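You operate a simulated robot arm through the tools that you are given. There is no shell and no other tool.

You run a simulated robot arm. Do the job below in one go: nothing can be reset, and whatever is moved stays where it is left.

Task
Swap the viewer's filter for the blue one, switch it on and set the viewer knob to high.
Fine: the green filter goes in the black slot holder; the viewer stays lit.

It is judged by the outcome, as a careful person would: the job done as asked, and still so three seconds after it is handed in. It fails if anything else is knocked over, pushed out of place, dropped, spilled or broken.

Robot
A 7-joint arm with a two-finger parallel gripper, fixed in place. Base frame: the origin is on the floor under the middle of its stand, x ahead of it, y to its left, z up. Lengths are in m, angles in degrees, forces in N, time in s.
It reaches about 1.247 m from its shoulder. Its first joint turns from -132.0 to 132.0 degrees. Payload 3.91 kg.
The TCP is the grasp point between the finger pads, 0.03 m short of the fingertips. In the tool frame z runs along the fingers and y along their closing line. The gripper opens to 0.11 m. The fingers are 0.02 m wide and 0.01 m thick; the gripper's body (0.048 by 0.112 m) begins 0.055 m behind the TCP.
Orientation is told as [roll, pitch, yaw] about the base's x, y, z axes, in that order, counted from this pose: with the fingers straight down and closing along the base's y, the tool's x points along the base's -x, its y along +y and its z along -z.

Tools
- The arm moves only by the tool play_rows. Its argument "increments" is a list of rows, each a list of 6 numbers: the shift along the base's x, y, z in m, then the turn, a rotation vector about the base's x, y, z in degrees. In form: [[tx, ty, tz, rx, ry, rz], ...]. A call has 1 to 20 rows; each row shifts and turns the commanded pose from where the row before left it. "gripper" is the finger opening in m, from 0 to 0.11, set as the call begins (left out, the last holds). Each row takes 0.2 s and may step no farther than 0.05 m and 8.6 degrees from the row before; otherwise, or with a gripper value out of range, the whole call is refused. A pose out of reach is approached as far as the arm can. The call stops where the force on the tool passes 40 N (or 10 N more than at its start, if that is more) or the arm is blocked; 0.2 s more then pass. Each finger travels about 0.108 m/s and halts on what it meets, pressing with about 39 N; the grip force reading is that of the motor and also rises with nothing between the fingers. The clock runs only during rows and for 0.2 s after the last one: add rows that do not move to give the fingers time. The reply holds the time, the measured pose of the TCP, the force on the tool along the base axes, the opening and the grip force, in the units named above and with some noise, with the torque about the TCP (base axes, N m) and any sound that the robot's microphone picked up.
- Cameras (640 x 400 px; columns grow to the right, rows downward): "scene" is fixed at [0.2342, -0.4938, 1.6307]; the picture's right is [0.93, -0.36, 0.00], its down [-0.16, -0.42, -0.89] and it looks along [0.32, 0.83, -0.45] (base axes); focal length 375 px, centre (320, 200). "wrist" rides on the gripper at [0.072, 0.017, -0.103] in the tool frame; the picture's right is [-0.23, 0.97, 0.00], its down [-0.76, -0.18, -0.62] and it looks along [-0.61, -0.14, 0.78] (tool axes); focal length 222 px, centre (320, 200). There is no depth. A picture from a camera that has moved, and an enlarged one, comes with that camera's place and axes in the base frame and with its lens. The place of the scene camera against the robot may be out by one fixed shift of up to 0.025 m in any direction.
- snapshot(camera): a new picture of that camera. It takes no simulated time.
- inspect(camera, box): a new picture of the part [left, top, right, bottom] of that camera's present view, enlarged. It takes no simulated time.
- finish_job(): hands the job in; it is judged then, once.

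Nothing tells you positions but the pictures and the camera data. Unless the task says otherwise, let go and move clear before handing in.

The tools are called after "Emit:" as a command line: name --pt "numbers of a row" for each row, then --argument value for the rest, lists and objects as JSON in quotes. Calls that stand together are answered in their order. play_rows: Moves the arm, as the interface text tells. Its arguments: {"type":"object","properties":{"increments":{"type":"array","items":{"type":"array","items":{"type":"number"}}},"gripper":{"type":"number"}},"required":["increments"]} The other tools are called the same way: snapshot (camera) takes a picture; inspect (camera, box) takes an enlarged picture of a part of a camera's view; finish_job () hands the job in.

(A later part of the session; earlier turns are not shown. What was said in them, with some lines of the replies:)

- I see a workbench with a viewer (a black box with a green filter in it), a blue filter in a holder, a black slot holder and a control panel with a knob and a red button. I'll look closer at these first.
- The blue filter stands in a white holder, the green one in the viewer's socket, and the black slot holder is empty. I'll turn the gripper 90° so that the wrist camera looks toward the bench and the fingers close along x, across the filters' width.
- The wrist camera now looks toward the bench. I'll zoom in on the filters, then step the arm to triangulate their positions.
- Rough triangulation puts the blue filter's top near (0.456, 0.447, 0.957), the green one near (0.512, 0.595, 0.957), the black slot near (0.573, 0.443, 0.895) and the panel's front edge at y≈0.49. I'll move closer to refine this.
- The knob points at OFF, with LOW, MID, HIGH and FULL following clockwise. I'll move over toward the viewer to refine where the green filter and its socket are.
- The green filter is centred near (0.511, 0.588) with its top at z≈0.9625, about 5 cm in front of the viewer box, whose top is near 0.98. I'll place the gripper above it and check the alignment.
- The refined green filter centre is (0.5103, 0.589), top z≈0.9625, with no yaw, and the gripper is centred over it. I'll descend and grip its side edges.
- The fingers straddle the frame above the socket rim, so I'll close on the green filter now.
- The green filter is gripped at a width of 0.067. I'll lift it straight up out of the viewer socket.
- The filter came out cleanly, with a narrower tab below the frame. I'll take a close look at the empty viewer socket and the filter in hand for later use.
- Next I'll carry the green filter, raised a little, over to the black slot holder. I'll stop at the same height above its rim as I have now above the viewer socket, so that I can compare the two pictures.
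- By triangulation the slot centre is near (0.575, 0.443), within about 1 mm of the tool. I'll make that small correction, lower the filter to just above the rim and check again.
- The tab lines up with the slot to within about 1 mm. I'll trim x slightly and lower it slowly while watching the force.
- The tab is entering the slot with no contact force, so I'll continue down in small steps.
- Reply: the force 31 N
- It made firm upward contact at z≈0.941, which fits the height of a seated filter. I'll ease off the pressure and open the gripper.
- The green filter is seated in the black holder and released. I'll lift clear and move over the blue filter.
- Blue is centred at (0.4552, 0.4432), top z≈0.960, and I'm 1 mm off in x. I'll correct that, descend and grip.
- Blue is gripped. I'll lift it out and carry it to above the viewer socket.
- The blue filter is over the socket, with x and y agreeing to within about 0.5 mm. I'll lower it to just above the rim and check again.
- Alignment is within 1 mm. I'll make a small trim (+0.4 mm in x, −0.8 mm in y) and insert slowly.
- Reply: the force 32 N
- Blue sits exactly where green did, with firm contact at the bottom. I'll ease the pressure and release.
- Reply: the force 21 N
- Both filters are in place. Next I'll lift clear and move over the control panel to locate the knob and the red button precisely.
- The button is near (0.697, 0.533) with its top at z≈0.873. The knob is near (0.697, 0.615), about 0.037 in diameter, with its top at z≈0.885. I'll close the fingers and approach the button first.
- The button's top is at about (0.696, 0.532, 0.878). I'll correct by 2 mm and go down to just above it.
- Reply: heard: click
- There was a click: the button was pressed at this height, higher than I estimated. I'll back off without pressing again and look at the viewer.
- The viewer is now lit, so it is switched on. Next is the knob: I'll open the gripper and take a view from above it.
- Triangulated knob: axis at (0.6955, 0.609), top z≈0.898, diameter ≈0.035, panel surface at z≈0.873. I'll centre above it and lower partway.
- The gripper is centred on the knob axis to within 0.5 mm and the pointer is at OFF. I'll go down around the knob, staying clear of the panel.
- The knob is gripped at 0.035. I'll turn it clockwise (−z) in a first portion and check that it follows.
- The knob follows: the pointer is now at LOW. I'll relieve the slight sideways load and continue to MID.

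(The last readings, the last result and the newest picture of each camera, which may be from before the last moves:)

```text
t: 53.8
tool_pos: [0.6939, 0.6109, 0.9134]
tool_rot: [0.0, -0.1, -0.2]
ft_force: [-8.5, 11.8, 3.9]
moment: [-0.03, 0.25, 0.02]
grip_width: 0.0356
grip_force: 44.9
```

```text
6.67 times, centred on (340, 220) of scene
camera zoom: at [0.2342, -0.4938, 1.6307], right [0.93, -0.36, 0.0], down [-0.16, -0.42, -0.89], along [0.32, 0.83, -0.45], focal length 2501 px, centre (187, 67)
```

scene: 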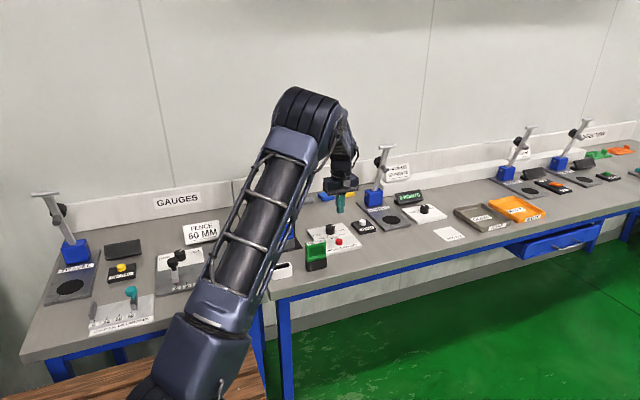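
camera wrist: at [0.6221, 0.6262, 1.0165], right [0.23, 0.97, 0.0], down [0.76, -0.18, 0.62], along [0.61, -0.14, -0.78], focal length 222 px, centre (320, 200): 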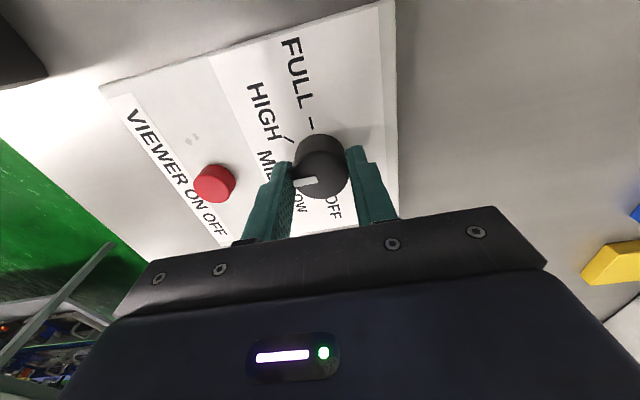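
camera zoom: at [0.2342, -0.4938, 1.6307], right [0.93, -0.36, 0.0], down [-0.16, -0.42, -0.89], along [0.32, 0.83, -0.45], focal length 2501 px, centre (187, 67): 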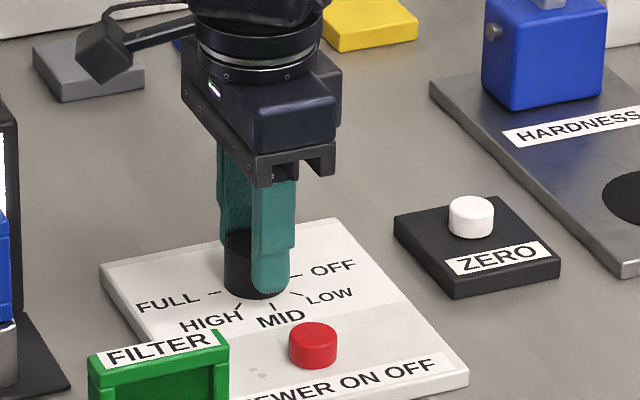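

The pointer is now at MID. I'll turn the last 45° to HIGH.

Emit:
play_rows --pt "-0.0004 0.0005 0 0 0 -7.5" --pt "0 0 0 0 0 -7.5" --pt "0 0 0 0 0 -7.5" --pt "0 0 0 0 0 -7.5" --pt "0 0 0 0 0 -7.5" --pt "0 0 0 0 0 -7.5" --pt "0 0 0 0 0 0"

Emit:
snapshot --camera "wrist"

Emit:
inspect --camera "scene" --box '[300, 190, 380, 250]'

Emit:
inspect --camera "wrist" --box '[250, 80, 390, 210]'

```text
t: 55.4
tool_pos: [0.6946, 0.6101, 0.9135]
tool_rot: [0.1, 0.0, -45.1]
ft_force: [7.1, 28.8, 0.4]
moment: [0.35, -0.2, 0.04]
grip_width: 0.0355
grip_force: 45.4
```

```text
taken
camera wrist: at [0.6556, 0.6729, 1.0166], right [0.85, 0.53, 0.0], down [0.41, -0.67, 0.62], along [0.33, -0.53, -0.78], focal length 222 px, centre (320, 200)
```

wrist: 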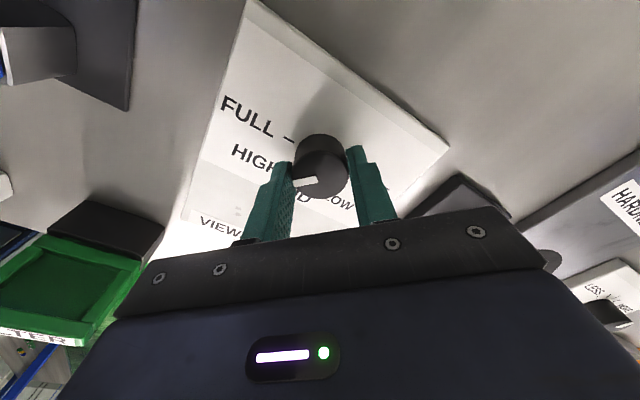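

```text
6.67 times, centred on (340, 220) of scene
camera zoom: at [0.2342, -0.4938, 1.6307], right [0.93, -0.36, 0.0], down [-0.16, -0.42, -0.89], along [0.32, 0.83, -0.45], focal length 2501 px, centre (187, 67)
```

zoom: 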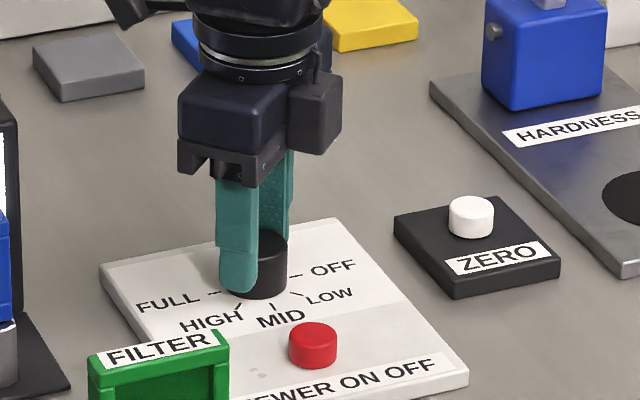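

```text
3.08 times, centred on (320, 145) of wrist
camera zoom: at [0.6556, 0.6729, 1.0166], right [0.85, 0.53, 0.0], down [0.41, -0.67, 0.62], along [0.33, -0.53, -0.78], focal length 684 px, centre (320, 369)
```

zoom: 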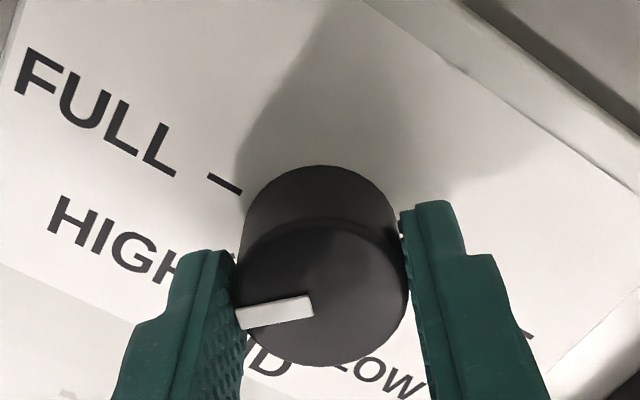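

The pointer is at HIGH. I'll relieve the side load and then release the knob.

Emit:
play_rows --pt "0.0003 0.0012 0 0 0 0" --pt "0 0 0 0 0 0"

Emit:
play_rows --pt "0 0 0 0 0 0" --pt "0 0 0 0 0 0" --pt "0 0 0 0 0 0" --gripper 0.07

Emit:
inspect --camera "wrist" --box '[230, 70, 410, 220]'

Emit:
inspect --camera "scene" --box '[300, 190, 380, 250]'

```text
t: 56.0
tool_pos: [0.6945, 0.6104, 0.9128]
tool_rot: [-0.1, 0.0, -45.1]
ft_force: [4.1, 14.2, 5.9]
moment: [1.16, 0.28, -0.04]
grip_width: 0.0358
grip_force: 45.5
```

```text
t: 56.8
tool_pos: [0.6931, 0.6106, 0.9119]
tool_rot: [-0.1, 0.1, -45.2]
ft_force: [-0.5, -1.2, -1.0]
moment: [0.03, 0.06, -0.03]
grip_width: 0.07
grip_force: 0.1
```

```text
2.67 times, centred on (320, 145) of wrist
camera zoom: at [0.6552, 0.673, 1.0162], right [0.85, 0.53, 0.0], down [0.41, -0.66, 0.62], along [0.33, -0.53, -0.78], focal length 592 px, centre (320, 347)
```

zoom: 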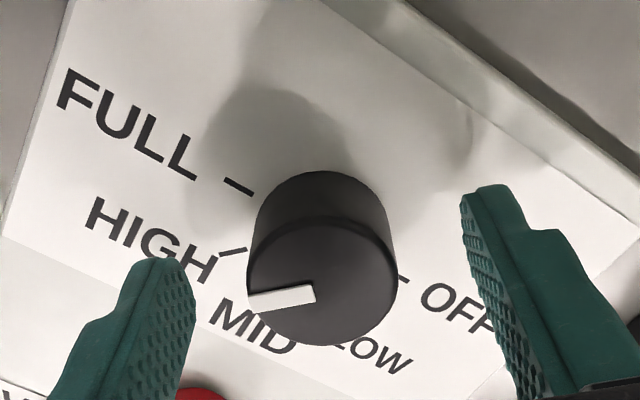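

```text
6.67 times, centred on (340, 220) of scene
camera zoom: at [0.2342, -0.4938, 1.6307], right [0.93, -0.36, 0.0], down [-0.16, -0.42, -0.89], along [0.32, 0.83, -0.45], focal length 2501 px, centre (187, 67)
```

zoom: 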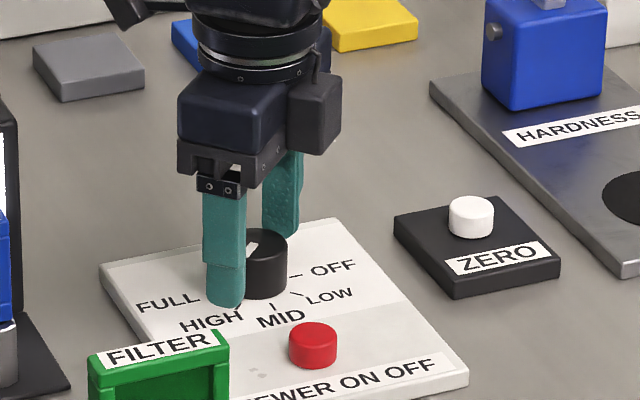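

Released. I'll lift straight up and verify the pointer and the viewer.

Emit:
play_rows --pt "0 0 0.01 0 0 0" --pt "0 0 0.02 0 0 0" --pt "0 0 0.04 0 0 0" --pt "0 0 0.04 0 0 0" --pt "0 0 0.04 0 0 0" --pt "0 0 0 0 0 0" --pt "0 0 0 0 0 0"

Emit:
snapshot --camera "wrist"

Emit:
inspect --camera "wrist" --box '[230, 60, 410, 200]'

Emit:
inspect --camera "scene" --box '[260, 190, 380, 270]'

```text
t: 58.4
tool_pos: [0.6945, 0.6124, 1.0634]
tool_rot: [0.0, 0.0, -44.9]
ft_force: [1.4, 0.0, -0.2]
moment: [-0.01, 0.0, 0.01]
grip_width: 0.07
grip_force: 0.1
```

```text
taken
camera wrist: at [0.6552, 0.6734, 1.1674], right [0.85, 0.53, 0.0], down [0.41, -0.66, 0.62], along [0.33, -0.53, -0.78], focal length 222 px, centre (320, 200)
```

wrist: 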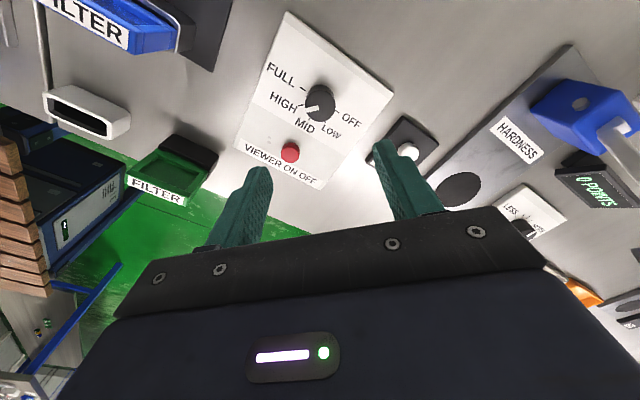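

```text
2.86 times, centred on (320, 130) of wrist
camera zoom: at [0.6552, 0.6734, 1.1674], right [0.85, 0.53, 0.0], down [0.41, -0.66, 0.62], along [0.33, -0.53, -0.78], focal length 635 px, centre (320, 400)
```

zoom: 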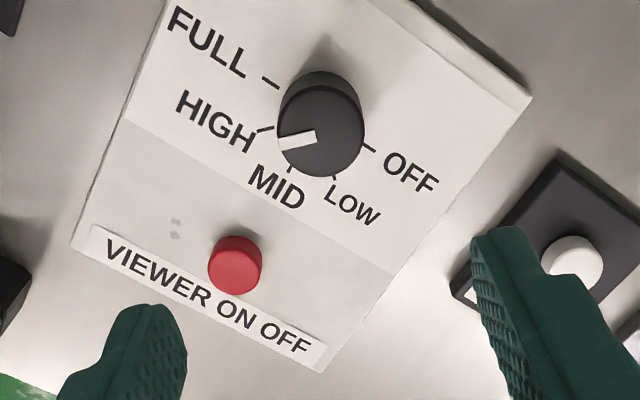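

```text
5.00 times, centred on (320, 230) of scene
camera zoom: at [0.2342, -0.4938, 1.6307], right [0.93, -0.36, 0.0], down [-0.16, -0.42, -0.89], along [0.32, 0.83, -0.45], focal length 1876 px, centre (320, 50)
```

zoom: 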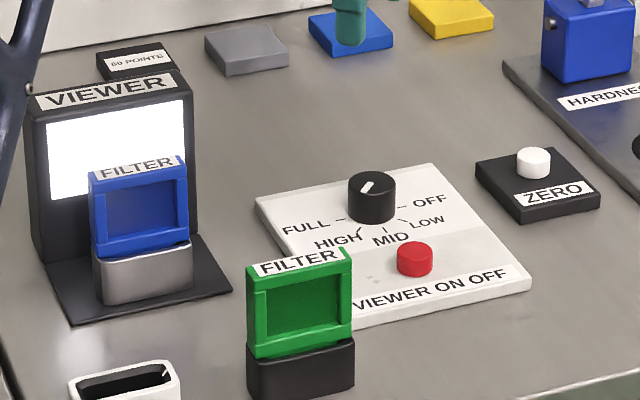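

The pointer reads HIGH, the viewer is lit, and blue is in the viewer with green in the black holder. I'll move the arm further up and clear, wait a little, and check once more.

Emit:
play_rows --pt "0 0 0.04 0 0 0" --pt "0 0 0.04 0 0 0" --pt "-0.02 -0.03 0.03 0 0 0" --pt "-0.03 -0.04 0 0 0 0" --pt "-0.03 -0.04 0 0 0 0" --pt "0 0 0 0 0 0" --pt "0 0 0 0 0 0" --pt "0 0 0 0 0 0" --pt "0 0 0 0 0 0" --pt "0 0 0 0 0 0" --pt "0 0 0 0 0 0" --pt "0 0 0 0 0 0" --pt "0 0 0 0 0 0" --pt "0 0 0 0 0 0" --pt "0 0 0 0 0 0" --pt "0 0 0 0 0 0" --pt "0 0 0 0 0 0" --pt "0 0 0 0 0 0" --pt "0 0 0 0 0 0" --pt "0 0 0 0 0 0"

Emit:
snapshot --camera "scene"

Emit:
inspect --camera "scene" --box '[250, 180, 400, 285]'

Emit:
snapshot --camera "wrist"

```text
t: 62.6
tool_pos: [0.615, 0.5024, 1.1726]
tool_rot: [0.1, 0.1, -44.9]
ft_force: [0.3, 0.5, 0.3]
moment: [-0.02, -0.02, 0.02]
grip_width: 0.0702
grip_force: 0.2
```

```text
taken
```

scene: 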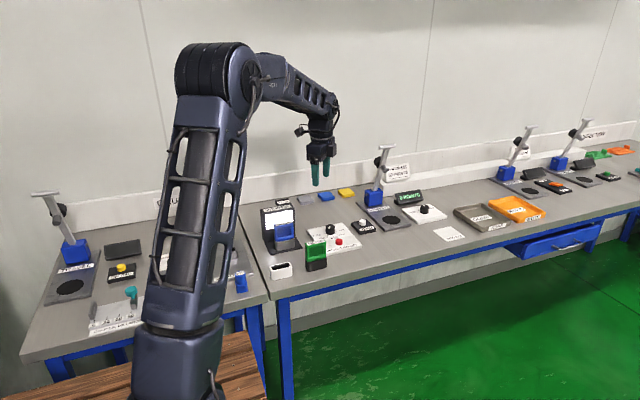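

```text
3.81 times, centred on (325, 232) of scene
camera zoom: at [0.2342, -0.4938, 1.6307], right [0.93, -0.36, 0.0], down [-0.16, -0.42, -0.89], along [0.32, 0.83, -0.45], focal length 1429 px, centre (301, 76)
```

zoom: 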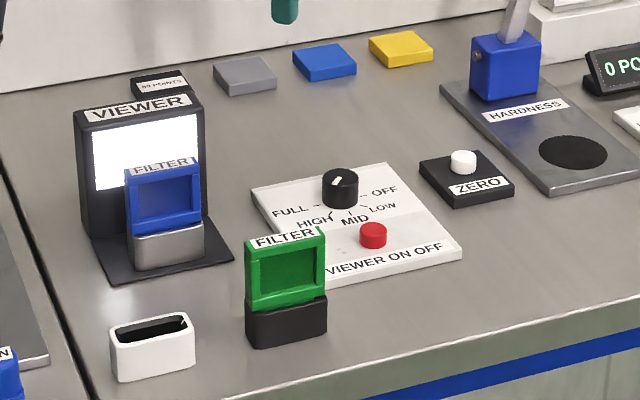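

```text
taken
camera wrist: at [0.5763, 0.5654, 1.2763], right [0.85, 0.53, 0.0], down [0.41, -0.66, 0.62], along [0.33, -0.53, -0.78], focal length 222 px, centre (320, 200)
```

wrist: 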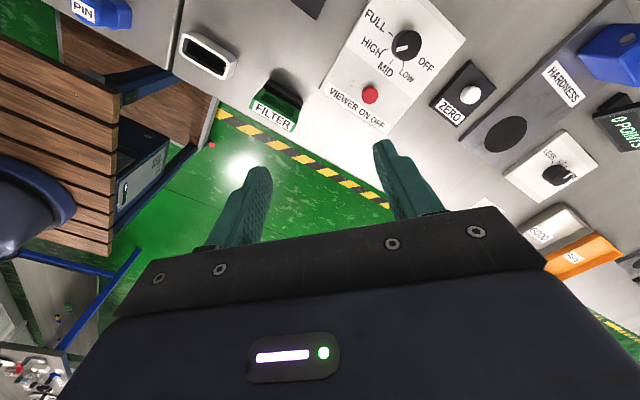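

The viewer has stayed lit with the blue filter in it, the green filter is upright in the black slot holder, the knob points at HIGH, and the arm is clear with nothing else disturbed. I'm handing in the job.

Emit:
finish_job

```text
The job is handed in.
```

The swap is done and the job is handed in. My last pictures, taken about 17 seconds after I switched the viewer on, show the end state:

- **Blue filter:** seated in the viewer's socket, at the same height the green one had been.
- **Green filter:** upright in the black slot holder.
- **Viewer:** switched on with one press of the red button, and still lit.
- **Knob:** turned clockwise from OFF through LOW and MID, and the pointer is on the HIGH mark.

The white holder the blue filter came from is now empty. Nothing else on the bench looks disturbed, and the arm is raised clear.
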